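You operate a simulated robot arm through the tools that you are given. There is no shell and no other tool.

Carry out the task below with a simulated robot arm. There is one attempt and no reset: what you move stays moved.

TASK
Free the tacked pieces and lay them beside the tint paste pot.
Fine: green mitre block out first, beside the jig; both clamps free. Set down upright: green mitre block.
Where things are to end (x, y in the base frame): green mitre block within 50 mm of [660, 240]; long tube piece within 50 mm of [720, -340].
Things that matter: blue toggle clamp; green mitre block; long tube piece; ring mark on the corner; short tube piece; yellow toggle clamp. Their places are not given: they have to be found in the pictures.

Only the result counts: the job must be done as asked and must still hold three seconds after the hand-in. Knocking over, shifting, dropping, spilling or breaking anything else fails it.

THE ROBOT
A 6-joint arm with a two-finger parallel gripper, fixed in place. Base frame: the origin is at the foot of the arm, x ahead of it, y to its left, z up; the work surface is at about z = 850. Readings come in mm, rad, newtons and seconds.
With the tool pointing down near the work surface it reaches from about 360 to 880 mm from the base axis. Its first joint turns from -2.007 to 2.007 rad. Payload 3.43 kg.
The tool frame sits at the grasp point between the pads (the TCP): z along the fingers, y along the line on which they close. The tips reach 34 mm beyond it. The gripper opens to 128 mm. The fingers are 24 mm wide and 12 mm thick; the gripper's body (48 by 130 mm) begins 96 mm behind the TCP.
Orientation is that of the tool frame in the base frame, as a unit quaternion [x, y, z, w]. With the fingers straight down and closing along the base's y, the tool's x points along the base's -x, its y along +y and its z along -z.

THE INTERFACE
- The arm moves only by the tool apply_moves. Its argument "series" is one flat list of numbers, 7 for each row, row after row: the opening, from 0 (shut) to 1 (fully open), then the shift along the base's x, y, z in units of 400 mm (1.0 is 400 mm), then the turn, a rotation vector about the base's x, y, z in units of 180 degrees (1.0 is 180 degrees). In form: [grip, tx, ty, tz, wx, wy, wz, grip, tx, ty, tz, wx, wy, wz, ...]. A call has 1 to 20 rows; each row is the pose to reach, as a shift and turn from the pose commanded when the call began. A call with a number of a shift or a turn outside -1 to 1 is refused whole. Rows are played at 5 a second. More than 50 mm and 0.15 rad between two rows, or a gripper value outside its range, and nothing of the call is played. A pose out of reach is approached as far as the arm can. The call stops where the force on the tool passes 40 N (or 10 N more than at its start, if that is more) or the arm is blocked; 0.2 s more then pass. The fingers move at their own pace (about 108 mm/s each) and stop on an object; they squeeze with about 20 N. The grip force told is the motor's: it shows also when the fingers shut on nothing. Time passes only in rows, and 0.2 s behind the last, so rows that repeat a pose let the fingers close. It gives the time, the measured TCP pose, the force on the tool (base axes), the opening and the grip force at its end, in the units of the frame above (readings bear some noise), with the torque about the TCP (base axes, N m) and any sound that the robot's microphone picked up.
- Cameras (640 x 400 px; columns grow to the right, rows downward): "scene" is fixed at [402.3, -484.3, 1559.3]; the picture's right is [0.85, -0.52, 0.00], its down [-0.35, -0.57, -0.75] and it looks along [0.39, 0.64, -0.67] (base axes); focal length 337 px, centre (320, 200). "wrist" rides on the gripper at [76, -11, -160] in the tool frame; the picture's right is [0.15, 0.99, 0.00], its down [-0.88, 0.13, -0.46] and it looks along [-0.45, 0.07, 0.89] (tool axes); focal length 234 px, centre (320, 200).
- get_image(camera): a new picture of that camera. The clock stands still meanwhile.
- lift_body(by): slides the trunk up (or, below 0, down) by that many mm; the arm rides with it, the base frame stays. It gives what a move gives, with no picture.
- pixel_to_xyz(camera, pixels): for up to 12 pixels [column, row] of the newest picture of that camera ("zoom" is the newest enlarged one), the place [x, y, z] in the base frame of the surface seen there, good to about 2 mm, but the place of the scene camera against the robot may be out by one fixed shift of up to 18 mm in any direction. The clock stands still meanwhile.
- close_up(camera, box): a new picture of the part [left, top, right, bottom] of that camera's present view, enlarged. The clock stands still meanwhile.
- job_done(): hands the job in; it is judged then, once.

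Open the gripper and draw the arm clear of the work before you hand the job in, unless the task says otherwise.

The tools are called after "Request:" by a JSON object that holds its "fn" and its "kwargs". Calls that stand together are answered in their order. apply_moves: Moves the arm, as the interface text tells. Its arguments: {"type":"object","properties":{"series":{"type":"array"}},"required":["series"]} The other tools are called the same way: lift_body (by) slides the trunk up or down; get_image (camera) takes a picture; pixel_to_xyz (camera, pixels) gives the place of the surface under pixels of a picture; close_up (camera, box) takes an enlarged picture of a part of a camera's view; job_done () hands the job in.

At the start:

```text
t: 0.0
ee_pos: [563.7, 70.4, 1217.1]
tcp_rot: [0.0, 1.0, 0.0, 0.001]
force: [0.0, 0.2, 0.6]
ft_torque: [0.0, 0.01, 0.02]
width: 127.9
grip_force: 0.1
trunk travel left (down, up): [-650.0, 140.0]
```

scene: 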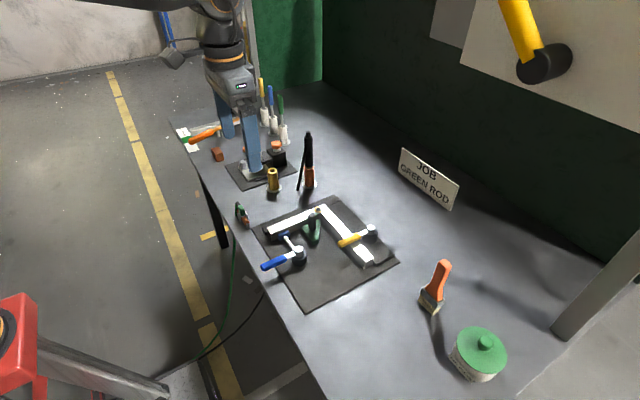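
wrist: 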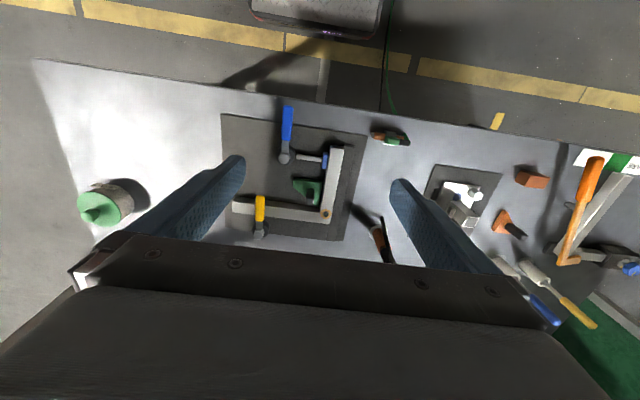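

The scene picture shows the jig mat with an L of two white tubes, a blue toggle clamp near (285,255), a yellow one near (358,237) and the green mitre block near (312,230). I take close-ups of the jig from both cameras.

Request:
{"fn": "close_up", "kwargs": {"camera": "scene", "box": [230, 180, 410, 310]}}

Request:
{"fn": "close_up", "kwargs": {"camera": "wrist", "box": [200, 90, 400, 260]}}

```text
3.08 times, centred on (320, 245) of scene
```

zoom: 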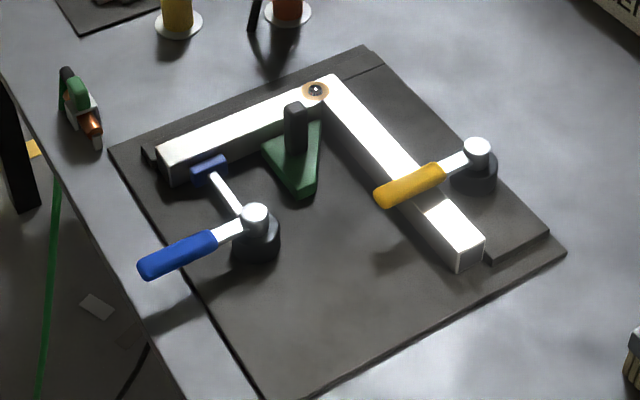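

```text
2.35 times, centred on (300, 175) of wrist
```

zoom: 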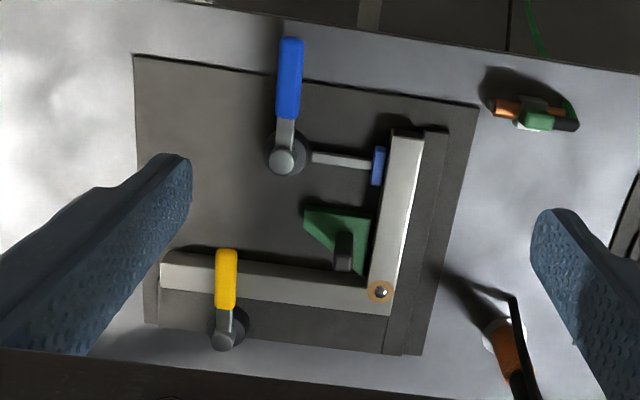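

The wrist close-up shows the long tube along its lower side, the short tube along the right, the orange ring at (380,292), blue clamp pivot at (285,158), yellow clamp pivot at (227,335). I measure these points.

Request:
{"fn": "pixel_to_xyz", "kwargs": {"camera": "zoom", "pixels": [[380, 292], [282, 160], [290, 50], [288, 108], [378, 165], [340, 160], [225, 338], [226, 300], [227, 260], [343, 245], [320, 222], [365, 230]]}}

Request:
{"fn": "pixel_to_xyz", "kwargs": {"camera": "wrist", "pixels": [[105, 205], [300, 110], [230, 120], [362, 140], [240, 210], [330, 150], [341, 235], [390, 140], [380, 240], [300, 215], [250, 225], [335, 180]]}}

```text
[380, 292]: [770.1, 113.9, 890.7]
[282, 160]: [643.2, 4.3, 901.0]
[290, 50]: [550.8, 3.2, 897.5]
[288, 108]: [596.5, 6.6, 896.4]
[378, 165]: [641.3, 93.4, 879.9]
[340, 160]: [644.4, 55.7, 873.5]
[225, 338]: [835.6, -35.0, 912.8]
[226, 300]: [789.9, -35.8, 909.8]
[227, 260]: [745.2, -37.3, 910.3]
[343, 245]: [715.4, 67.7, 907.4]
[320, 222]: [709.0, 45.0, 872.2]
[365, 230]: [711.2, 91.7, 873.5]
```

```text
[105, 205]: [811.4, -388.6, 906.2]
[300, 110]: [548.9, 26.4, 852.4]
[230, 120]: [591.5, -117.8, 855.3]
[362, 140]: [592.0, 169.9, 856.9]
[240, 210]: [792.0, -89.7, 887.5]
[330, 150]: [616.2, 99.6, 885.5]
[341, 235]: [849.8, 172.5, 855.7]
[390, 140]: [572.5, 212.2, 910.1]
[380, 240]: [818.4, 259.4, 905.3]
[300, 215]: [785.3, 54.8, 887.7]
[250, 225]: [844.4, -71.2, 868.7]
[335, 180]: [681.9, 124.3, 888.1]
```

The tubes sit with tops near z 888, mat near 856; blue pivot about (643,4), yellow pivot about (836,-35). Next I measure the scene camera's view of the same points to learn its shift, and the brush and pot around the destination.

Request:
{"fn": "close_up", "kwargs": {"camera": "scene", "box": [380, 240, 540, 390]}}

Request:
{"fn": "pixel_to_xyz", "kwargs": {"camera": "scene", "pixels": [[318, 211], [302, 244], [364, 228], [364, 258], [270, 230], [445, 268], [430, 305], [484, 340], [478, 370], [312, 233], [330, 380], [400, 258]]}}

```text
2.67 times, centred on (460, 315) of scene
```

zoom: 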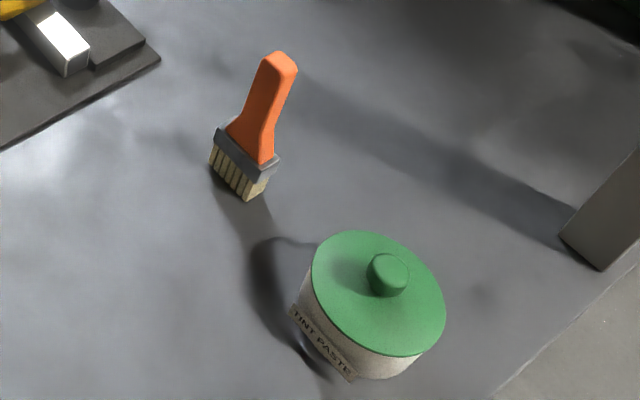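

```text
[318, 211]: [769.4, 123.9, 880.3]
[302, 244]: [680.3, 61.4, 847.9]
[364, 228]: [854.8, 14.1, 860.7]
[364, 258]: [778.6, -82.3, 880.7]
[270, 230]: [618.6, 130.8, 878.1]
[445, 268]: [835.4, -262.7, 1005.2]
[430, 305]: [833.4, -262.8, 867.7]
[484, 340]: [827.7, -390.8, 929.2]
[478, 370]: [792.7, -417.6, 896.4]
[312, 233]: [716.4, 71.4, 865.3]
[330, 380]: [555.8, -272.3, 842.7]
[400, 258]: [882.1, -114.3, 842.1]
```

The scene camera reads about (0,+10,-10) mm off against the wrist camera. The brush stands near (835,-273) and the pot near (828,-400). I lower the hand above the jig for a closer look at the block and the clamps.

Request:
{"fn": "apply_moves", "kwargs": {"series": [1, 0.028, -0.015, -0.0835, 0, 0, 0, 1, 0.056, -0.03, -0.167, 0, 0, 0, 1, 0.084, -0.045, -0.25, 0, 0, 0, 1, 0.112, -0.06, -0.334, 0, 0, 0, 1, 0.14, -0.075, -0.4175, 0, 0, 0, 1, 0.14, -0.075, -0.4175, 0, 0, 0]}}

Request:
{"fn": "get_image", "kwargs": {"camera": "wrist"}}

```text
t: 1.4
ee_pos: [617.8, 42.8, 1051.1]
tcp_rot: [0.0, 1.0, -0.001, 0.001]
force: [1.2, -0.3, 0.1]
ft_torque: [0.0, -0.02, 0.01]
width: 127.9
grip_force: 0.0
trunk travel left (down, up): [-650.0, 140.0]
```

```text
taken
```

wrist: 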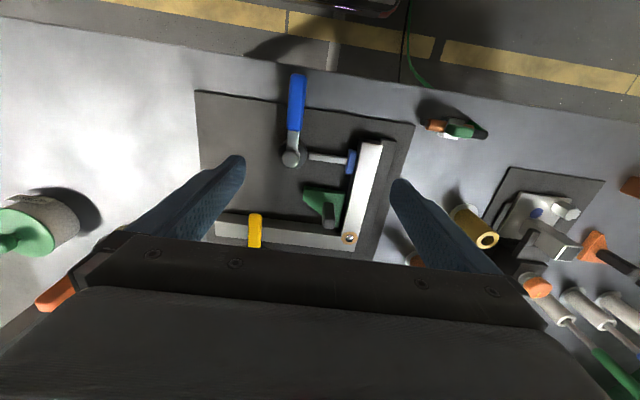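

The jig is now nearer; the block is at about (325,205), the blue clamp at (292,155). I enlarge the middle.

Request:
{"fn": "close_up", "kwargs": {"camera": "wrist", "box": [230, 130, 400, 250]}}

Request:
{"fn": "close_up", "kwargs": {"camera": "wrist", "box": [260, 60, 380, 180]}}

Request:
{"fn": "close_up", "kwargs": {"camera": "scene", "box": [250, 200, 330, 280]}}

Request:
{"fn": "close_up", "kwargs": {"camera": "scene", "box": [320, 200, 400, 280]}}

```text
3.33 times, centred on (315, 190) of wrist
```

zoom: 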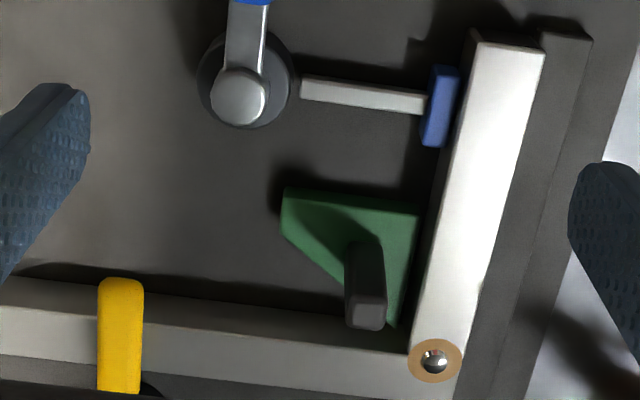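

```text
3.33 times, centred on (320, 120) of wrist
```

zoom: 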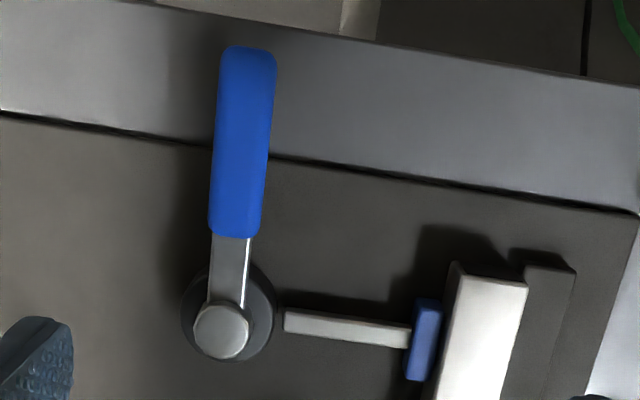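

```text
5.00 times, centred on (290, 240) of scene
```

zoom: 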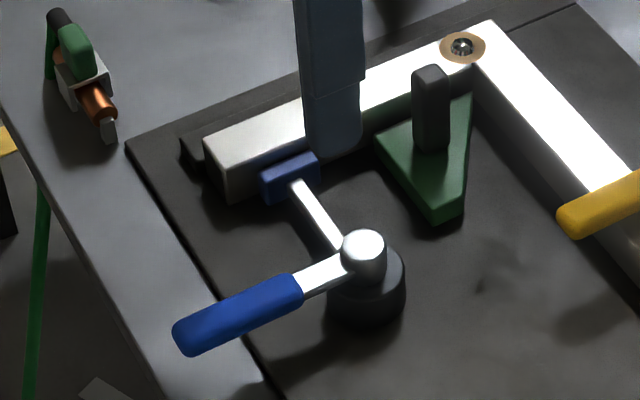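

```text
5.00 times, centred on (360, 240) of scene
```

zoom: 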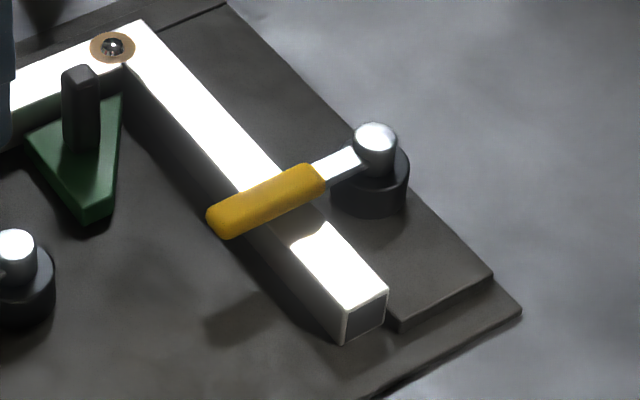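

The clamps look like handles swinging on vertical posts. I measure the mitre block's post and body in a tight wrist close-up.

Request:
{"fn": "close_up", "kwargs": {"camera": "wrist", "box": [290, 170, 370, 240]}}

```text
5.71 times, centred on (330, 205) of wrist
```

zoom: 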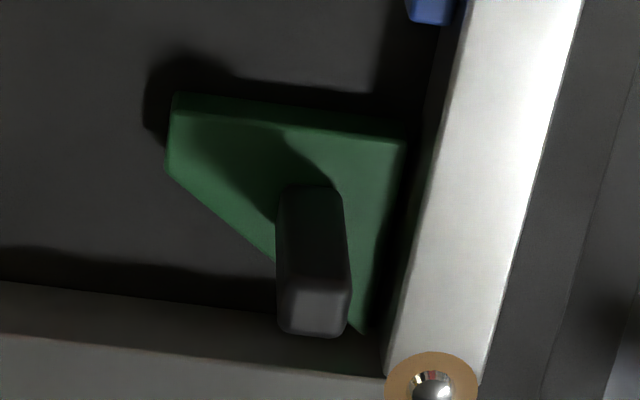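

Request:
{"fn": "pixel_to_xyz", "kwargs": {"camera": "zoom", "pixels": [[315, 315], [290, 325], [340, 328], [295, 290], [342, 292], [310, 240], [310, 195], [175, 115], [400, 145], [362, 325], [170, 165], [432, 390]]}}

Request:
{"fn": "pixel_to_xyz", "kwargs": {"camera": "wrist", "pixels": [[292, 155], [297, 80], [296, 120], [351, 152], [350, 165], [370, 145], [362, 200], [345, 150], [255, 218], [254, 240], [312, 155], [338, 160]]}}

```text
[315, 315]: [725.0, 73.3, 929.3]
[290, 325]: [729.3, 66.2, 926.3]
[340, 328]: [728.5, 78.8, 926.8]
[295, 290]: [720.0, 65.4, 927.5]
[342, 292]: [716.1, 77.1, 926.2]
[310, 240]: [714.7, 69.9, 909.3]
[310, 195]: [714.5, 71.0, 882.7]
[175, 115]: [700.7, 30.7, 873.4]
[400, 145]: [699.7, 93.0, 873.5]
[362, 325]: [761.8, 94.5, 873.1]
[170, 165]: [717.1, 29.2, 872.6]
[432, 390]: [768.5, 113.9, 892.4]
```

```text
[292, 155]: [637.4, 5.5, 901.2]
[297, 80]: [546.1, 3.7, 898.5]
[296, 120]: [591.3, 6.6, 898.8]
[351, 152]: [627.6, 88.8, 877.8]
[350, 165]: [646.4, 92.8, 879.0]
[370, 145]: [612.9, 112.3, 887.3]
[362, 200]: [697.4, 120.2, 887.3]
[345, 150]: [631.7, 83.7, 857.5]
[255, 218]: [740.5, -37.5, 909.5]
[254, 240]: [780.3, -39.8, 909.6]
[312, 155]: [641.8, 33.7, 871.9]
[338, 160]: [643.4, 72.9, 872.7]
```

The mitre block's post is about x 714–731, y 64–80, top z 928, on a 17 mm green body. I check what stands around the set-down spot (660,240).

Request:
{"fn": "pixel_to_xyz", "kwargs": {"camera": "wrist", "pixels": [[485, 240], [462, 212], [437, 125], [478, 132], [452, 130], [512, 170], [470, 235], [415, 258], [412, 125], [375, 250], [430, 180], [490, 210]]}}

Request:
{"fn": "close_up", "kwargs": {"camera": "wrist", "box": [380, 90, 640, 270]}}

```text
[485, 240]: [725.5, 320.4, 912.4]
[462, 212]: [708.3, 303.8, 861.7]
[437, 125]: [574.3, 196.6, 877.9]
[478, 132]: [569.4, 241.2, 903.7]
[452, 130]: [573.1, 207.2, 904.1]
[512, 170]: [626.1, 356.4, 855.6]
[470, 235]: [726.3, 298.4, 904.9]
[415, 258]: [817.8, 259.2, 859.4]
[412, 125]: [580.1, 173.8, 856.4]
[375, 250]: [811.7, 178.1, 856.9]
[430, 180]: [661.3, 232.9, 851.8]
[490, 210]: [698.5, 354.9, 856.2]
```

```text
2.22 times, centred on (510, 180) of wrist
```

zoom: 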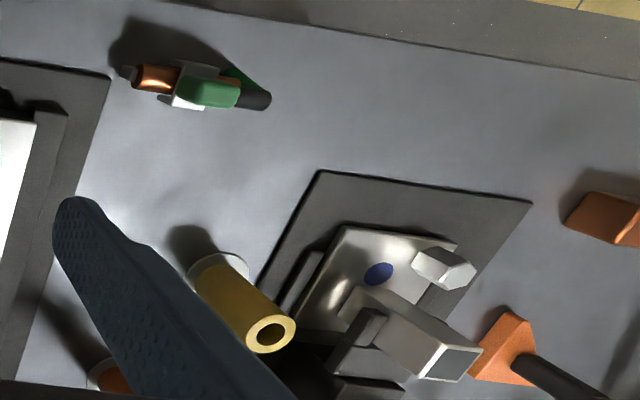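

The spot (655,232) is clear: gold tube at (718,310), spring clamp near (572,212), jig mat edge at y≈172. I move above the post with the fingers half open, staying at z 990.

Request:
{"fn": "apply_moves", "kwargs": {"series": [0.45, 0.065, 0.019, -0.0375, 0, 0, 0, 0.45, 0.13, 0.0375, -0.075, 0, 0, 0, 0.45, 0.195, 0.056, -0.1125, 0, 0, 0, 0.45, 0.26, 0.075, -0.15, 0, 0, 0, 0.45, 0.26, 0.075, -0.15, 0, 0, 0]}}

Request:
{"fn": "get_image", "kwargs": {"camera": "wrist"}}

```text
t: 2.6
ee_pos: [725.2, 71.3, 992.0]
tcp_rot: [0.001, 1.0, 0.0, 0.0]
force: [-0.7, 1.1, -0.2]
ft_torque: [0.0, 0.02, 0.01]
width: 57.5
grip_force: 0.0
trunk travel left (down, up): [-650.0, 140.0]
```

```text
taken
```

wrist: 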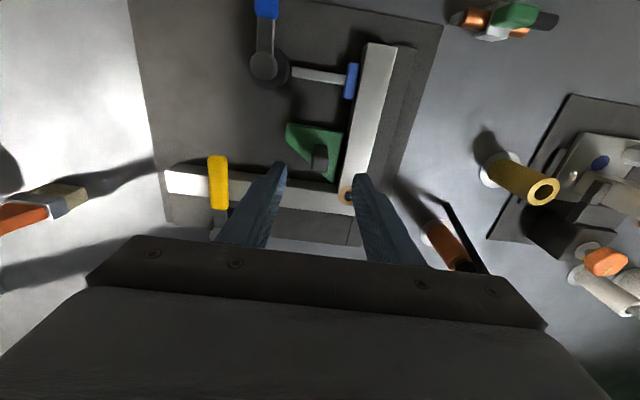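

The post top is now at about (320,160), between the fingertips. I measure it and the tips' neighbourhood again.

Request:
{"fn": "close_up", "kwargs": {"camera": "wrist", "box": [270, 110, 380, 200]}}

```text
4.44 times, centred on (325, 155) of wrist
```

zoom: 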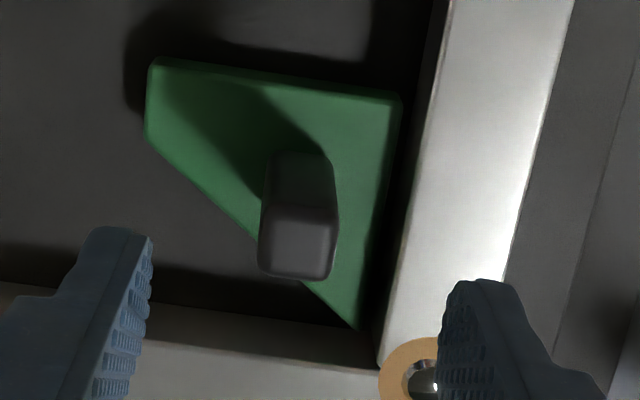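

Request:
{"fn": "pixel_to_xyz", "kwargs": {"camera": "zoom", "pixels": [[300, 240], [268, 215], [332, 215], [265, 265], [328, 265], [300, 180], [153, 70], [398, 105], [350, 315], [425, 300], [545, 60], [150, 240]]}}

```text
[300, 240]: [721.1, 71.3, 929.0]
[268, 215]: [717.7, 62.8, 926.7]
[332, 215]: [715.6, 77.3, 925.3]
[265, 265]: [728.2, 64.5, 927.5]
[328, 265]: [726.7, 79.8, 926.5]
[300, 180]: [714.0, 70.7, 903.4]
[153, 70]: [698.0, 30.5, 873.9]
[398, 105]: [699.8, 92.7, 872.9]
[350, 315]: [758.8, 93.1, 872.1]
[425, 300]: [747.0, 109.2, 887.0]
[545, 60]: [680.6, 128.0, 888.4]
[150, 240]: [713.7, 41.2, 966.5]
```

The post centre is at (721.5, 71) and the TCP at about (723.5, 71); I descend 62 mm so the tips stay at z≈895, above the tubes (888), then close.

Request:
{"fn": "apply_moves", "kwargs": {"series": [0.45, -0.005, 0, -0.06, 0, 0, 0, 0.45, -0.005, 0, -0.12, 0, 0, 0, 0.45, -0.005, 0, -0.155, 0, 0, 0, 0.45, -0.005, 0, -0.155, 0, 0, 0, 0, -0.005, 0, -0.155, 0, 0, 0, 0, -0.005, 0, -0.155, 0, 0, 0, 0, -0.005, 0, -0.155, 0, 0, 0]}}

Request:
{"fn": "close_up", "kwargs": {"camera": "wrist", "box": [220, 80, 420, 240]}}

```text
t: 4.2
ee_pos: [721.0, 70.3, 929.5]
tcp_rot: [-0.001, 1.0, 0.0, -0.001]
force: [0.7, 0.5, 0.6]
ft_torque: [0.03, 0.01, 0.04]
width: 17.6
grip_force: 19.9
trunk travel left (down, up): [-650.0, 140.0]
```

```text
2.50 times, centred on (320, 160) of wrist
```

zoom: 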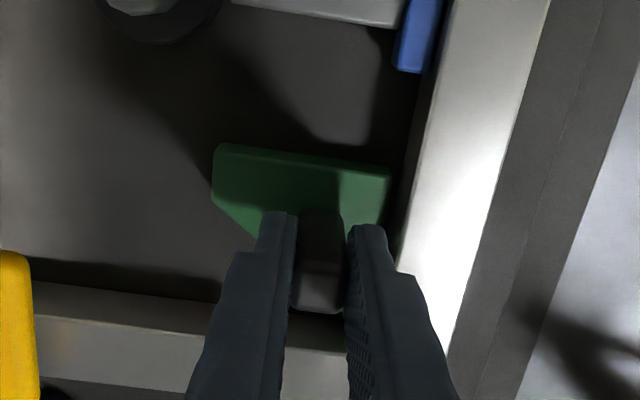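

The fingers hold the post at 17.6 mm with 19.9 N. I lift straight up slowly.

Request:
{"fn": "apply_moves", "kwargs": {"series": [0, 0, 0, 0.02, 0, 0, 0, 0, 0, 0, 0.05, 0, 0, 0, 0, 0, 0, 0.12, 0, 0, 0, 0, 0, 0, 0.2, 0, 0, 0, 0, 0, 0, 0.2, 0, 0, 0]}}

Request:
{"fn": "get_image", "kwargs": {"camera": "scene"}}

Request:
{"fn": "get_image", "kwargs": {"camera": "wrist"}}

```text
t: 5.4
ee_pos: [720.1, 71.7, 1008.3]
tcp_rot: [0.0, 1.0, 0.0, 0.0]
force: [-0.4, 0.4, -2.0]
ft_torque: [0.0, 0.01, -0.01]
width: 17.7
grip_force: 19.9
trunk travel left (down, up): [-650.0, 140.0]
```

```text
taken
```

scene: 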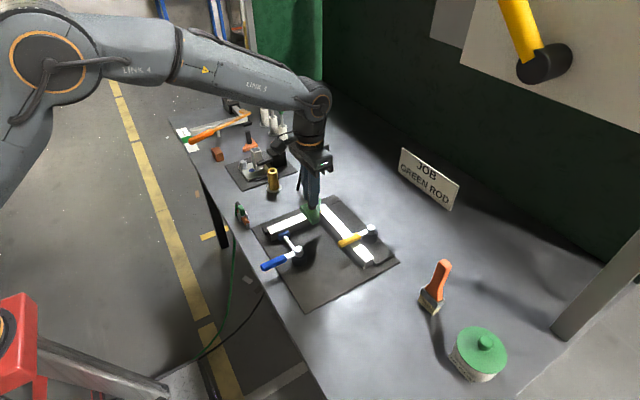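

```text
taken
```

wrist: 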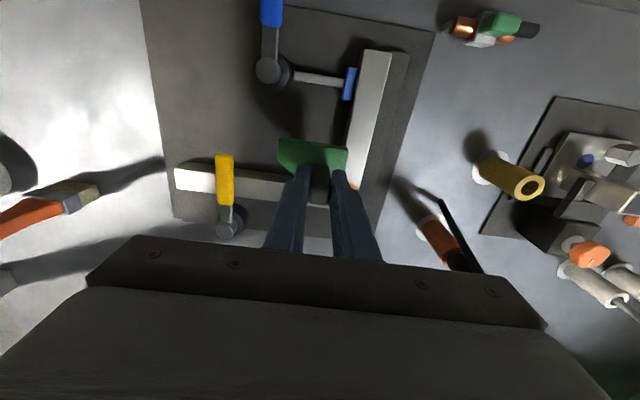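

The block hangs free, about 2 N. I carry it at height to above (655,232) and look.

Request:
{"fn": "apply_moves", "kwargs": {"series": [0, -0.033, 0.0805, 0, 0, 0, 0, 0, -0.066, 0.161, 0, 0, 0, 0, 0, -0.099, 0.2415, 0, 0, 0, 0, 0, -0.132, 0.322, 0, 0, 0, 0, 0, -0.165, 0.4025, 0, 0, 0, 0, 0, -0.165, 0.4025, 0, 0, 0, 0]}}

Request:
{"fn": "get_image", "kwargs": {"camera": "wrist"}}

```text
t: 6.8
ee_pos: [655.3, 231.1, 1007.8]
tcp_rot: [0.001, 1.0, 0.0, 0.001]
force: [-0.2, 0.1, -1.2]
ft_torque: [0.0, -0.03, 0.02]
width: 17.7
grip_force: 20.4
trunk travel left (down, up): [-650.0, 140.0]
```

```text
taken
```

wrist: 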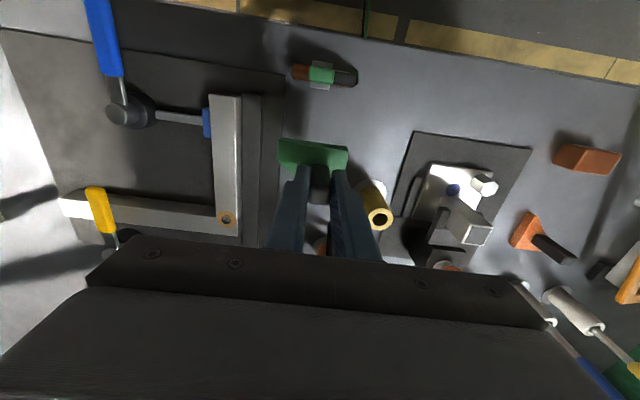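

The spot below is clear. I lower 81 mm, leaving a few millimetres.

Request:
{"fn": "apply_moves", "kwargs": {"series": [0, 0, 0, -0.1, 0, 0, 0, 0, 0, 0, -0.175, 0, 0, 0, 0, 0, 0, -0.195, 0, 0, 0, 0, 0, 0, -0.2025, 0, 0, 0, 0, 0, 0, -0.2025, 0, 0, 0]}}

Request:
{"fn": "close_up", "kwargs": {"camera": "scene", "box": [220, 160, 340, 250]}}

```text
t: 8.0
ee_pos: [656.1, 231.7, 927.5]
tcp_rot: [0.0, 1.0, -0.001, 0.001]
force: [-0.4, -0.2, -1.5]
ft_torque: [-0.01, -0.03, -0.02]
width: 17.6
grip_force: 19.7
trunk travel left (down, up): [-650.0, 140.0]
```

```text
4.44 times, centred on (280, 205) of scene
```

zoom: 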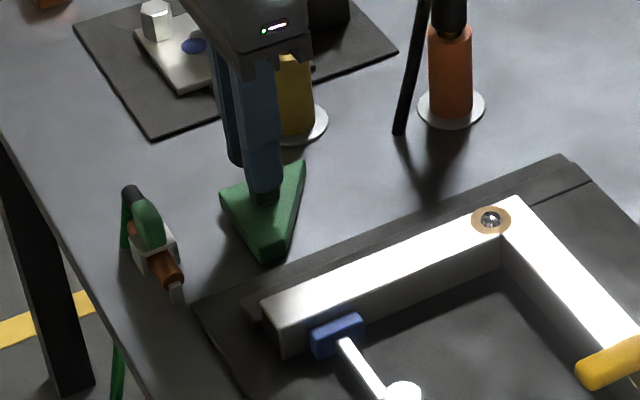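

No contact yet. I step down one millimetre at a time, up to 5 mm.

Request:
{"fn": "apply_moves", "kwargs": {"series": [0, 0, 0, -0.0025, 0, 0, 0, 0, 0, 0, -0.005, 0, 0, 0, 0, 0, 0, -0.005, 0, 0, 0]}}

```text
t: 8.8
ee_pos: [655.5, 232.1, 924.5]
tcp_rot: [0.0, 1.0, 0.0, 0.0]
force: [-1.1, 0.6, -1.7]
ft_torque: [0.0, 0.0, 0.02]
width: 17.7
grip_force: 20.1
trunk travel left (down, up): [-650.0, 140.0]
```

Request:
{"fn": "apply_moves", "kwargs": {"series": [0, 0, 0, -0.0025, 0, 0, 0, 0, 0, 0, -0.0025, 0, 0, 0]}}

```text
t: 9.4
ee_pos: [655.3, 232.5, 923.7]
tcp_rot: [0.0, 1.0, -0.001, 0.0]
force: [-0.1, 0.2, -1.6]
ft_torque: [0.02, 0.0, 0.02]
width: 17.8
grip_force: 20.5
trunk travel left (down, up): [-650.0, 140.0]
```

The force is still only the block's weight (−1.6 N), so no contact; I go another millimetre or two.

Request:
{"fn": "apply_moves", "kwargs": {"series": [0, 0, 0, -0.0025, 0, 0, 0, 0, 0, 0, -0.0025, 0, 0, 0, 0, 0, 0, -0.005, 0, 0, 0, 0, 0, 0, -0.005, 0, 0, 0]}}

```text
t: 10.4
ee_pos: [656.2, 231.1, 924.2]
tcp_rot: [0.0, 1.0, -0.001, 0.001]
force: [0.7, -0.1, 12.3]
ft_torque: [-0.05, 0.21, 0.0]
width: 17.5
grip_force: 19.8
trunk travel left (down, up): [-650.0, 140.0]
```

Contact at 12 N: the block stands on the table. I open the fingers modestly and go straight up.

Request:
{"fn": "apply_moves", "kwargs": {"series": [0, 0, 0, 0.0015, 0, 0, 0, 0.32, 0, 0, 0.0015, 0, 0, 0, 0.32, 0, 0, 0.0015, 0, 0, 0, 0.32, 0, 0, 0.05, 0, 0, 0, 0.32, 0, 0, 0.15, 0, 0, 0, 0.32, 0, 0, 0.25, 0, 0, 0, 0.32, 0, 0, 0.35, 0, 0, 0, 0.32, 0, 0, 0.35, 0, 0, 0]}}

Request:
{"fn": "get_image", "kwargs": {"camera": "wrist"}}

Request:
{"fn": "close_up", "kwargs": {"camera": "scene", "box": [220, 160, 340, 250]}}

```text
t: 12.2
ee_pos: [657.3, 232.1, 1061.2]
tcp_rot: [0.001, 1.0, 0.0, 0.001]
force: [0.0, -1.0, -0.2]
ft_torque: [-0.01, 0.04, -0.03]
width: 41.2
grip_force: 0.1
trunk travel left (down, up): [-650.0, 140.0]
```

```text
taken
```

wrist: 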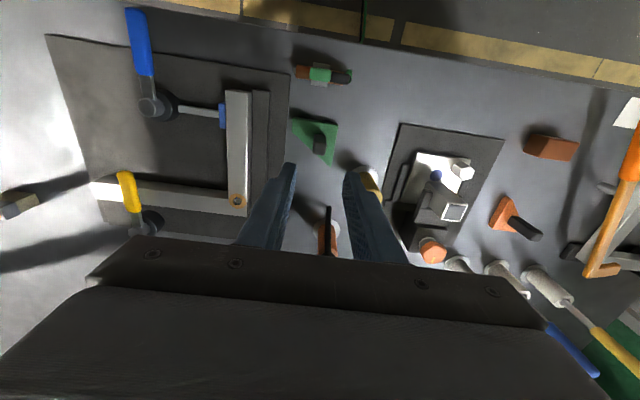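

```text
4.44 times, centred on (280, 205) of scene
```

zoom: 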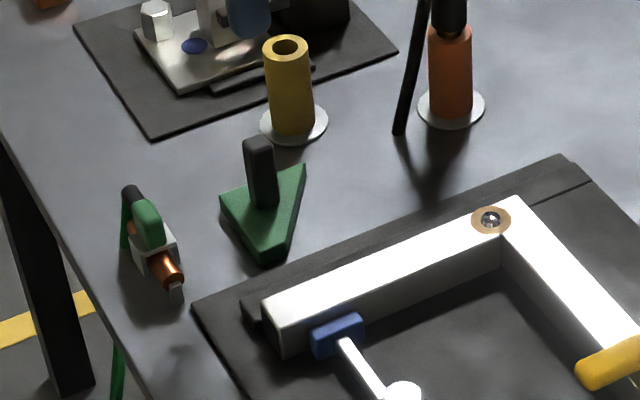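

The green block stands upright at about (655,232). Now the blue clamp: I move above its handle end near (562,5), staying high, and look.

Request:
{"fn": "apply_moves", "kwargs": {"series": [0.3, -0.039, -0.0945, 0, 0, 0, 0, 0.3, -0.078, -0.189, 0, 0, 0, 0, 0.3, -0.117, -0.284, 0, 0, 0, 0, 0.3, -0.157, -0.378, 0, 0, 0, 0, 0.3, -0.196, -0.473, 0, 0, 0, 0, 0.3, -0.235, -0.5675, 0, 0, 0, 0, 0.3, -0.235, -0.5675, -0.1, 0, 0, 0, 0.3, -0.235, -0.5675, -0.2, 0, 0, 0, 0.3, -0.235, -0.5675, -0.2, 0, 0, 0]}}

Request:
{"fn": "get_image", "kwargs": {"camera": "wrist"}}

```text
t: 14.2
ee_pos: [560.4, 3.9, 979.8]
tcp_rot: [0.0, 1.0, 0.0, 0.0]
force: [-0.5, 0.2, 0.4]
ft_torque: [0.01, -0.01, -0.02]
width: 38.3
grip_force: 0.0
trunk travel left (down, up): [-650.0, 140.0]
```

```text
taken
```

wrist: 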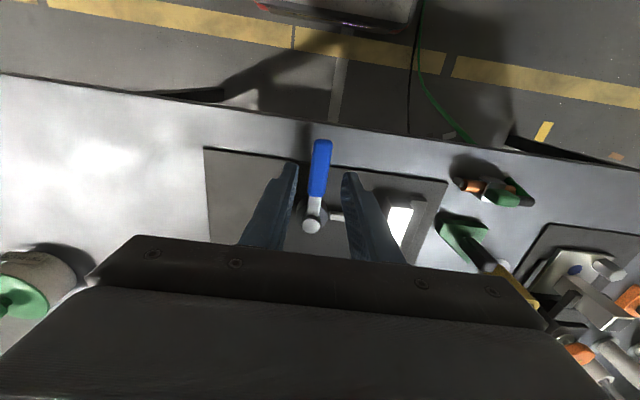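

The blue handle lies between the fingers, end at about (322,142), pivot at (313,224). I measure it closely.

Request:
{"fn": "close_up", "kwargs": {"camera": "wrist", "box": [270, 120, 380, 245]}}

```text
3.20 times, centred on (325, 182) of wrist
```

zoom: 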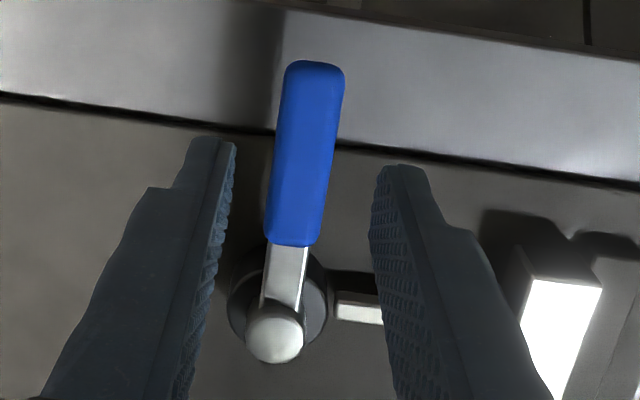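

Request:
{"fn": "pixel_to_xyz", "kwargs": {"camera": "zoom", "pixels": [[315, 70], [308, 120], [300, 180], [293, 235], [270, 180], [328, 180], [285, 275], [275, 335], [300, 330], [315, 300], [300, 215], [330, 130]]}}

```text
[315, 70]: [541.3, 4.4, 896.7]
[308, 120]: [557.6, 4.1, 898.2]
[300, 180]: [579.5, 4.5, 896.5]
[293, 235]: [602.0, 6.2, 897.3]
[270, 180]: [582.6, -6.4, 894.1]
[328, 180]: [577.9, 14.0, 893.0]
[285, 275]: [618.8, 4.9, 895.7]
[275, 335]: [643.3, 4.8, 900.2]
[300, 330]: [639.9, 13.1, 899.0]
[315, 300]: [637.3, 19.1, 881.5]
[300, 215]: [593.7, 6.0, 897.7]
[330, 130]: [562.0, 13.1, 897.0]
```

The handle spans x 539–605, y −6 to 14, top z 898; pivot at (640,5). I lower the open fingers around it (tips to z≈878) and test with a small push to −y.

Request:
{"fn": "apply_moves", "kwargs": {"series": [0.3, 0.005, 0.001, -0.08, 0, 0, 0, 0.3, 0.005, 0.001, -0.14, 0, 0, 0, 0.3, 0.005, 0.001, -0.17, 0, 0, 0, 0.24, 0.005, 0.001, -0.17, 0, 0, 0, 0.24, 0.005, 0.001, -0.17, 0, 0, 0]}}

Request:
{"fn": "get_image", "kwargs": {"camera": "wrist"}}

```text
t: 15.4
ee_pos: [564.2, 3.9, 913.6]
tcp_rot: [0.0, 1.0, 0.0, 0.0]
force: [0.4, -0.1, -0.1]
ft_torque: [-0.02, 0.01, -0.02]
width: 30.8
grip_force: 0.1
trunk travel left (down, up): [-650.0, 140.0]
```

```text
taken
```

wrist: 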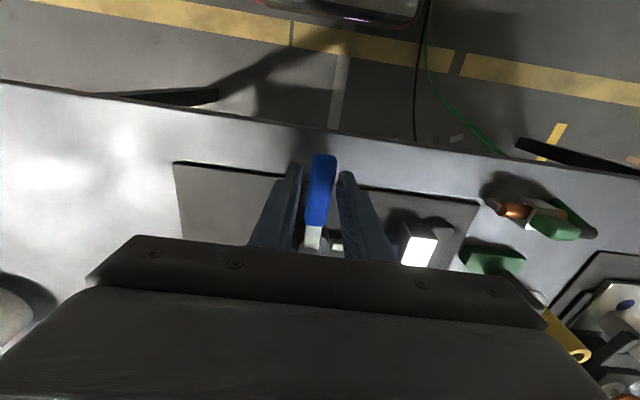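

The fingers straddle the handle without contact. I push gently toward −y, about 10 mm.

Request:
{"fn": "apply_moves", "kwargs": {"series": [0.24, 0, -0.01, 0, 0, 0, 0, 0.24, 0, -0.015, 0, 0, 0, 0, 0.24, 0, -0.02, 0, 0, 0, 0, 0.24, 0, -0.025, 0, 0, 0, 0]}}

Request:
{"fn": "close_up", "kwargs": {"camera": "wrist", "box": [240, 130, 400, 260]}}

```text
t: 16.4
ee_pos: [563.4, -5.2, 913.9]
tcp_rot: [-0.001, 1.0, 0.0, -0.001]
force: [-0.5, 2.0, 0.9]
ft_torque: [0.14, -0.02, 0.06]
width: 32.3
grip_force: 1.6
trunk travel left (down, up): [-650.0, 140.0]
```

```text
3.08 times, centred on (320, 195) of wrist
```

zoom: 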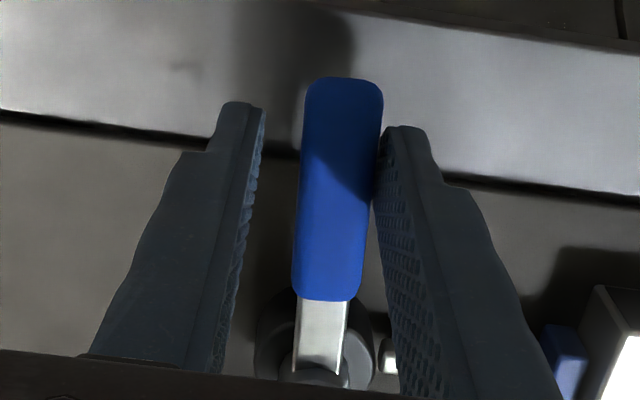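

The right finger touches with 2 N and has begun to press. I push on a few millimetres more and watch the force.

Request:
{"fn": "apply_moves", "kwargs": {"series": [0.24, 0, -0.0075, 0, 0, 0, 0, 0.24, 0, -0.015, 0, 0, 0, 0, 0.24, 0, -0.0225, 0, 0, 0, 0]}}

Request:
{"fn": "close_up", "kwargs": {"camera": "wrist", "box": [240, 130, 400, 260]}}

```text
t: 17.2
ee_pos: [563.9, -14.6, 915.1]
tcp_rot: [0.001, 1.0, 0.0, 0.0]
force: [-1.5, 1.8, -1.3]
ft_torque: [0.05, -0.01, 0.09]
width: 32.1
grip_force: 1.1
trunk travel left (down, up): [-650.0, 140.0]
```

```text
3.08 times, centred on (320, 195) of wrist
```

zoom: 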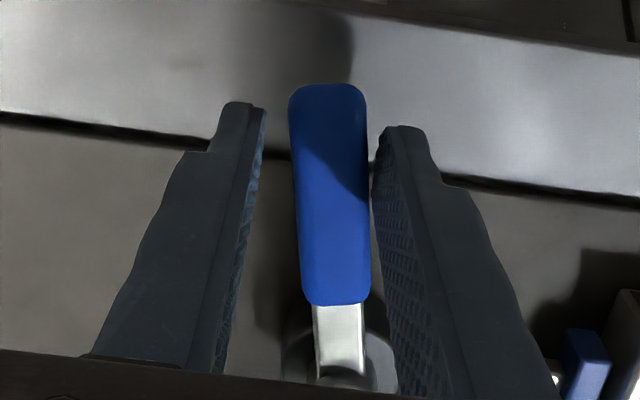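

The handle swings with about 2 N and follows. I check the plunger in the scene picture before going further.

Request:
{"fn": "close_up", "kwargs": {"camera": "scene", "box": [240, 190, 340, 290]}}

```text
4.00 times, centred on (290, 240) of scene
```

zoom: 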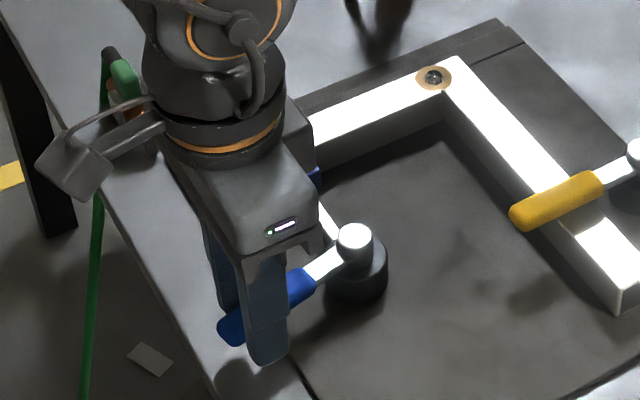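

The pivot stays at (640,5), and the handle has turned about 10°. I follow the arc to about 60°, turning the hand with the handle.

Request:
{"fn": "apply_moves", "kwargs": {"series": [0.24, 0.0023, -0.0082, 0, 0, 0, 0.0417, 0.24, 0.008, -0.0244, 0, 0, 0, 0.0833, 0.24, 0.0167, -0.043, 0, 0, 0, 0.125, 0.24, 0.0292, -0.0634, 0, 0, 0, 0.1667, 0.24, 0.0453, -0.0834, 0, 0, 0, 0.2083, 0.24, 0.0638, -0.1012, 0, 0, 0, 0.25, 0.24, 0.0846, -0.1164, 0, 0, 0, 0.2917, 0.24, 0.1071, -0.1287, 0, 0, 0, 0.3333]}}

Request:
{"fn": "close_up", "kwargs": {"camera": "scene", "box": [240, 190, 340, 290]}}

Request:
{"fn": "get_image", "kwargs": {"camera": "wrist"}}

```text
t: 19.0
ee_pos: [606.3, -67.7, 912.8]
tcp_rot: [-0.502, 0.865, 0.0, 0.0]
force: [-1.3, 1.0, -0.7]
ft_torque: [-0.01, 0.03, -0.02]
width: 31.6
grip_force: 0.7
trunk travel left (down, up): [-650.0, 140.0]
```

```text
4.00 times, centred on (290, 240) of scene
```

zoom: 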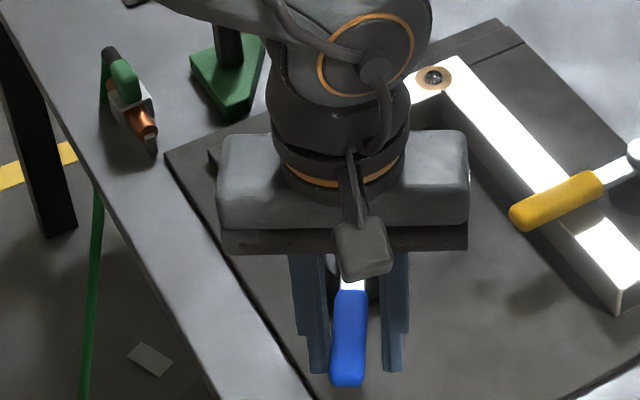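

```text
taken
```

wrist: 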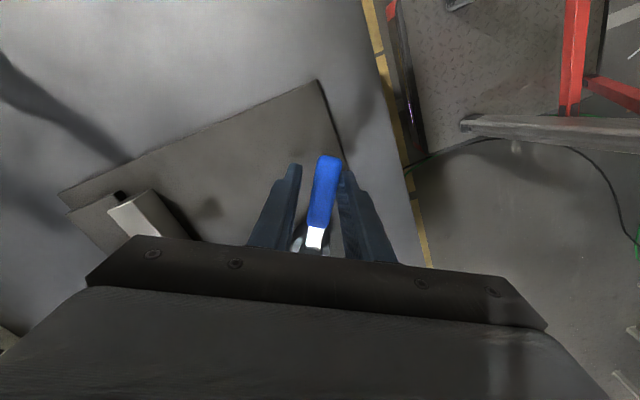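

The handle follows freely. I continue the arc to about 90°.

Request:
{"fn": "apply_moves", "kwargs": {"series": [0.24, 0.0239, -0.0093, 0, 0, 0, 0.0417, 0.24, 0.0489, -0.0154, 0, 0, 0, 0.0833, 0.24, 0.0744, -0.0182, 0, 0, 0, 0.125]}}

Request:
{"fn": "close_up", "kwargs": {"camera": "wrist", "box": [240, 130, 400, 260]}}

Request:
{"fn": "close_up", "kwargs": {"camera": "scene", "box": [240, 190, 340, 290]}}

```text
t: 19.8
ee_pos: [636.2, -73.6, 913.9]
tcp_rot: [-0.66, 0.751, 0.0, 0.001]
force: [-1.5, -0.8, -2.1]
ft_torque: [0.01, 0.1, 0.01]
width: 31.3
grip_force: 0.2
trunk travel left (down, up): [-650.0, 140.0]
```

```text
3.08 times, centred on (320, 195) of wrist
```

zoom: 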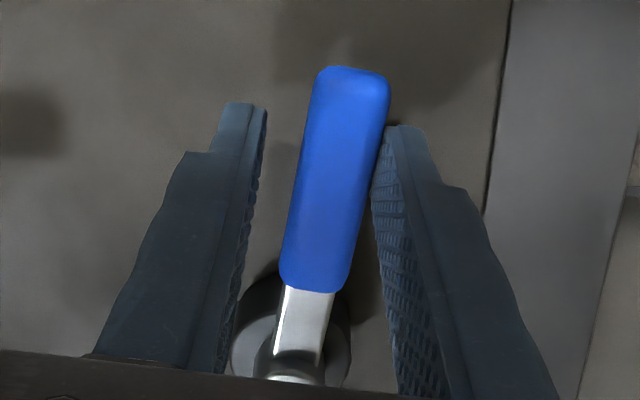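

```text
4.00 times, centred on (290, 240) of scene
```

zoom: 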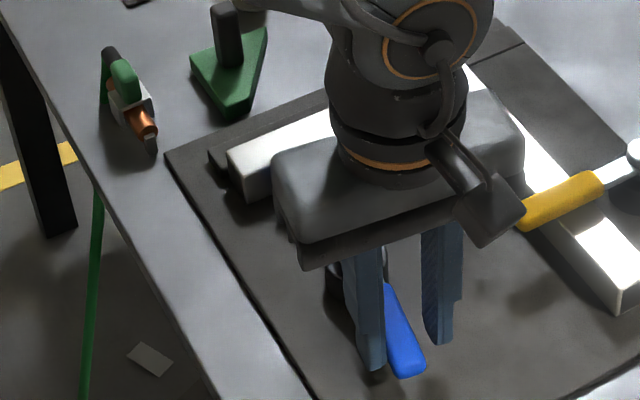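

The handle is now near 80°, still moving freely. I go on two steps to find the end of its travel.

Request:
{"fn": "apply_moves", "kwargs": {"series": [0.24, 0.0257, 0.0006, 0, 0, 0, 0.0417, 0.24, 0.051, 0.0045, 0, 0, 0, 0.0833, 0.24, 0.051, 0.0045, 0, 0, 0, 0.0833]}}

Request:
{"fn": "close_up", "kwargs": {"camera": "wrist", "box": [240, 130, 400, 260]}}

Request:
{"fn": "close_up", "kwargs": {"camera": "scene", "box": [240, 190, 340, 290]}}

```text
t: 20.6
ee_pos: [653.4, -71.4, 913.0]
tcp_rot: [0.752, -0.659, -0.001, 0.001]
force: [-20.0, 3.6, 2.1]
ft_torque: [0.19, 0.4, -0.36]
width: 41.6
grip_force: 9.3
trunk travel left (down, up): [-650.0, 140.0]
```

```text
3.08 times, centred on (320, 195) of wrist
```

zoom: 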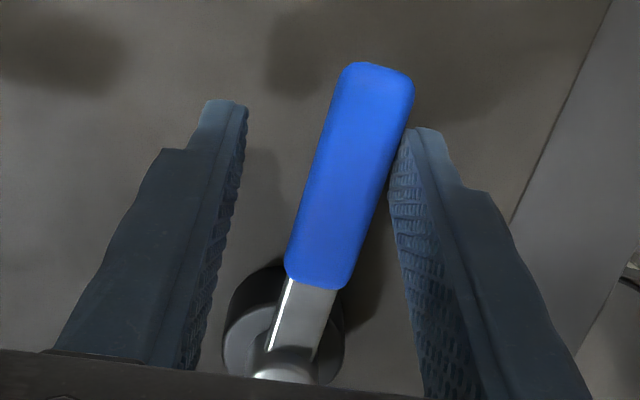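

```text
4.00 times, centred on (290, 240) of scene
```

zoom: 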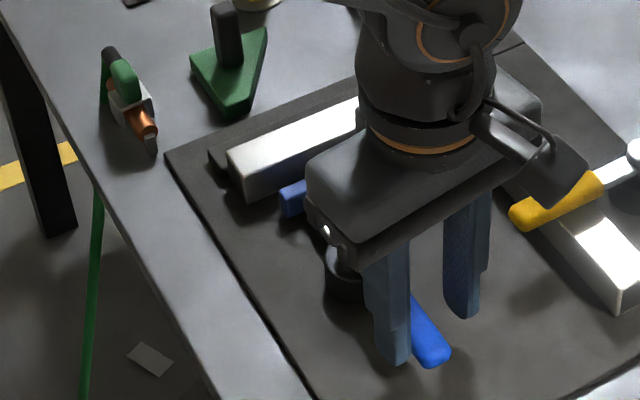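

The travel ends here (−20 N), and the blue pad has drawn back from the short tube. I open the fingers and rise straight up.

Request:
{"fn": "apply_moves", "kwargs": {"series": [0.3, -0.01, 0, 0, 0, 0, 0, 0.45, -0.015, 0, 0, 0, 0, 0, 0.45, -0.015, 0, 0, 0, 0, 0, 0.45, -0.015, 0, 0.06, 0, 0, 0, 0.45, -0.015, 0, 0.16, 0, 0, 0, 0.45, -0.015, 0, 0.26, 0, 0, 0, 0.45, -0.015, 0, 0.36, 0, 0, 0]}}

Request:
{"fn": "get_image", "kwargs": {"camera": "wrist"}}

Request:
{"fn": "close_up", "kwargs": {"camera": "scene", "box": [230, 180, 410, 310]}}

```text
t: 22.2
ee_pos: [650.9, -70.3, 1059.5]
tcp_rot: [0.752, -0.66, 0.0, 0.0]
force: [-0.5, -0.1, 0.6]
ft_torque: [0.01, -0.02, 0.0]
width: 57.6
grip_force: 0.0
trunk travel left (down, up): [-650.0, 140.0]
```

```text
taken
```

wrist: 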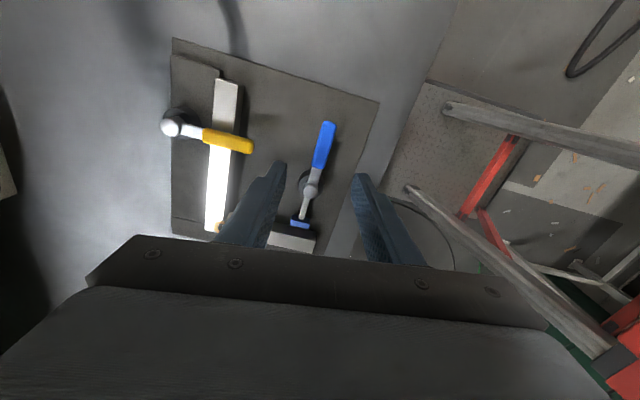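

```text
3.08 times, centred on (320, 245) of scene
```

zoom: 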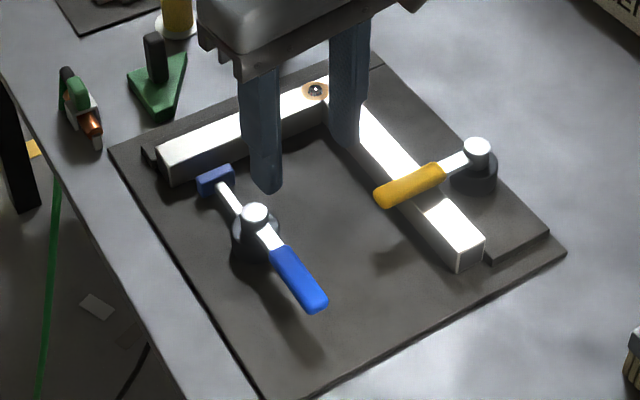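

The blue clamp is free, with a visible gap at its pad. Before the yellow one I measure the tubes, fence and yellow handle in this view.

Request:
{"fn": "close_up", "kwargs": {"camera": "wrist", "box": [150, 60, 340, 250]}}

```text
2.11 times, centred on (245, 155) of wrist
```

zoom: 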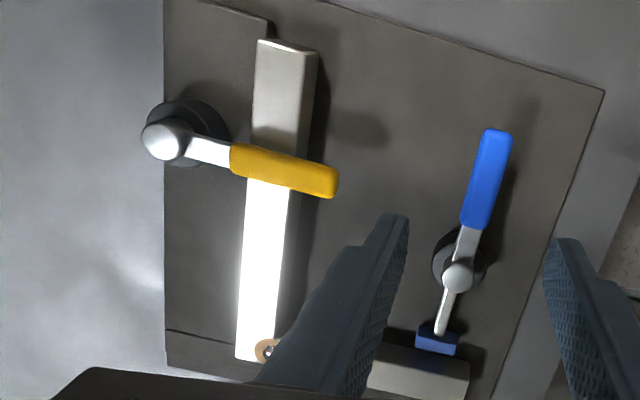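

Request:
{"fn": "pixel_to_xyz", "kwargs": {"camera": "zoom", "pixels": [[258, 45], [303, 55], [254, 100], [298, 110], [240, 300], [275, 305], [310, 110], [270, 20], [165, 140], [235, 160], [335, 185], [285, 168]]}}

Request:
{"fn": "pixel_to_xyz", "kwargs": {"camera": "wrist", "pixels": [[190, 150], [190, 70], [185, 215], [280, 240], [310, 246], [299, 223], [316, 188], [327, 130], [175, 60], [225, 222], [222, 215], [178, 130]]}}

```text
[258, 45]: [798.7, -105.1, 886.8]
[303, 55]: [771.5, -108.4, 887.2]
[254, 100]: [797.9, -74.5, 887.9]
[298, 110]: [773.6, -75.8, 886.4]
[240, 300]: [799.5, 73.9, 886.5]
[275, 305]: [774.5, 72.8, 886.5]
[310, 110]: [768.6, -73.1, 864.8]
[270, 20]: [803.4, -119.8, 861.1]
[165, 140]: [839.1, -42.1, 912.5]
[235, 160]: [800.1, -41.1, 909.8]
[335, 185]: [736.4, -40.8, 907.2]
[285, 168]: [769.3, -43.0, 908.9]
```

```text
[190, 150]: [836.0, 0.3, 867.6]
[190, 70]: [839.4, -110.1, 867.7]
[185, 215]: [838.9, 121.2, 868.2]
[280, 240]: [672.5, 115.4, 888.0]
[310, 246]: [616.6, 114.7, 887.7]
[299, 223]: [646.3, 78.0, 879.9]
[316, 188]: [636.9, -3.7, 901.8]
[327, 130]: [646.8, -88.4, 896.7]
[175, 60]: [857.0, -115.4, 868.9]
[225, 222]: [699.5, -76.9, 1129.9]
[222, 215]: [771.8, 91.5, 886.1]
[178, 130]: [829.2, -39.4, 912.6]
```

The long tube spans x 771–800, y −107 to about 130; the yellow handle runs x 736–800 near y −39, top z 909, over the tube. I turn the hand back and go above the handle's end at (752,−37).

Request:
{"fn": "apply_moves", "kwargs": {"series": [0.35, 0.0194, 0.0065, -0.0142, 0, 0, -0.0417, 0.35, 0.0388, 0.0131, -0.0285, 0, 0, -0.0833, 0.35, 0.0583, 0.0196, -0.0427, 0, 0, -0.125, 0.35, 0.0777, 0.0262, -0.0569, 0, 0, -0.1667, 0.35, 0.0971, 0.0327, -0.0712, 0, 0, -0.2083, 0.35, 0.1165, 0.0392, -0.0854, 0, 0, -0.25, 0.35, 0.136, 0.0458, -0.0996, 0, 0, -0.2917, 0.35, 0.1554, 0.0523, -0.1138, 0, 0, -0.3333, 0.35, 0.1748, 0.0588, -0.1281, 0, 0, -0.375, 0.35, 0.1942, 0.0654, -0.1423, 0, 0, -0.4167, 0.35, 0.2137, 0.0719, -0.1565, 0, 0, -0.4583, 0.35, 0.2331, 0.0785, -0.1708, 0, 0, -0.5, 0.35, 0.2525, 0.085, -0.185, 0, 0, -0.5417, 0.35, 0.2525, 0.085, -0.185, 0, 0, -0.5417]}}

Request:
{"fn": "get_image", "kwargs": {"camera": "wrist"}}

Request:
{"fn": "close_up", "kwargs": {"camera": "wrist", "box": [260, 120, 390, 250]}}

```text
t: 25.2
ee_pos: [751.3, -36.5, 984.1]
tcp_rot: [0.001, 1.0, 0.0, -0.001]
force: [-0.2, 0.1, -0.3]
ft_torque: [-0.03, -0.01, -0.01]
width: 45.0
grip_force: 0.0
trunk travel left (down, up): [-650.0, 140.0]
```

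```text
taken
```

wrist: 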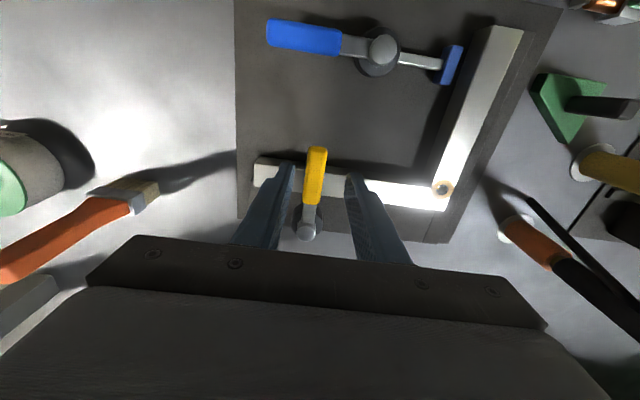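

```text
3.08 times, centred on (325, 185) of wrist
```

zoom: 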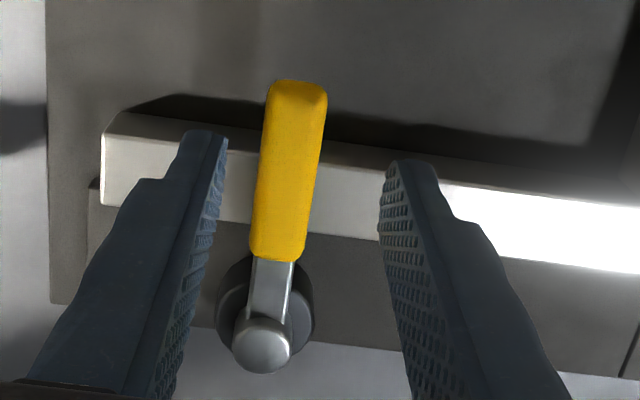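

Request:
{"fn": "pixel_to_xyz", "kwargs": {"camera": "zoom", "pixels": [[298, 90], [290, 150], [280, 230], [265, 180], [315, 180], [268, 285], [260, 350], [108, 130], [120, 180], [340, 215], [345, 175], [90, 230]]}}

```text
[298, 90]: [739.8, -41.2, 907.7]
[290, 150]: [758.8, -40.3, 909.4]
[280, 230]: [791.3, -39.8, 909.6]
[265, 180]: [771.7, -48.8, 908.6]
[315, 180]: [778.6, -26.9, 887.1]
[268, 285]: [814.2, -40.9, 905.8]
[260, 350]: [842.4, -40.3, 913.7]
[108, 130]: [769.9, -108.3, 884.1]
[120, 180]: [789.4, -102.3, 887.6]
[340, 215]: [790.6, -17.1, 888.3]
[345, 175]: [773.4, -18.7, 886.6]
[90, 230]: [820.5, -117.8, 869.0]
```

The yellow handle's centreline is y −40, its pivot at (840,−40), top z 909. I lower around its end with tips at z≈894 (6 mm over the tube), then narrow the fingers.

Request:
{"fn": "apply_moves", "kwargs": {"series": [0.35, 0.001, -0.009, -0.06, 0, 0, 0, 0.35, 0.001, -0.009, -0.12, 0, 0, 0, 0.35, 0.001, -0.009, -0.139, 0, 0, 0, 0.24, 0.001, -0.009, -0.139, 0, 0, 0, 0.24, 0.001, -0.009, -0.139, 0, 0, 0]}}

Request:
{"fn": "close_up", "kwargs": {"camera": "wrist", "box": [240, 130, 400, 260]}}

```text
t: 26.4
ee_pos: [752.3, -39.9, 928.8]
tcp_rot: [0.0, 1.0, -0.001, 0.0]
force: [-0.3, -0.4, -0.2]
ft_torque: [-0.02, -0.04, -0.01]
width: 30.7
grip_force: 0.1
trunk travel left (down, up): [-650.0, 140.0]
```

```text
3.08 times, centred on (320, 195) of wrist
```

zoom: 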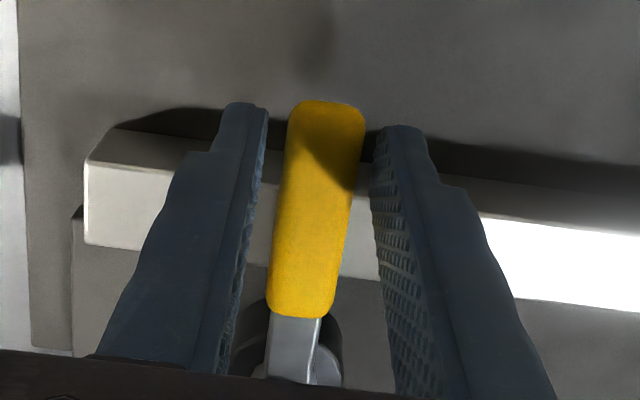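

The fingers straddle the yellow handle freely. I push gently toward −y to test.

Request:
{"fn": "apply_moves", "kwargs": {"series": [0.24, 0, -0.01, 0, 0, 0, 0, 0.24, 0, -0.0175, 0, 0, 0, 0, 0.24, 0, -0.025, 0, 0, 0, 0, 0.24, 0, -0.0325, 0, 0, 0, 0]}}

Request:
{"fn": "close_up", "kwargs": {"camera": "wrist", "box": [240, 130, 400, 260]}}

```text
t: 27.4
ee_pos: [752.1, -54.0, 928.1]
tcp_rot: [0.0, 1.0, 0.0, 0.0]
force: [0.0, 2.7, -0.7]
ft_torque: [0.04, 0.01, 0.05]
width: 31.9
grip_force: 0.6
trunk travel left (down, up): [-650.0, 140.0]
```

```text
3.08 times, centred on (320, 195) of wrist
```

zoom: 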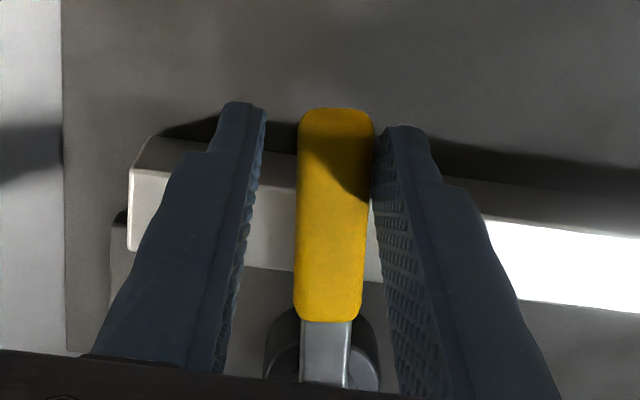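

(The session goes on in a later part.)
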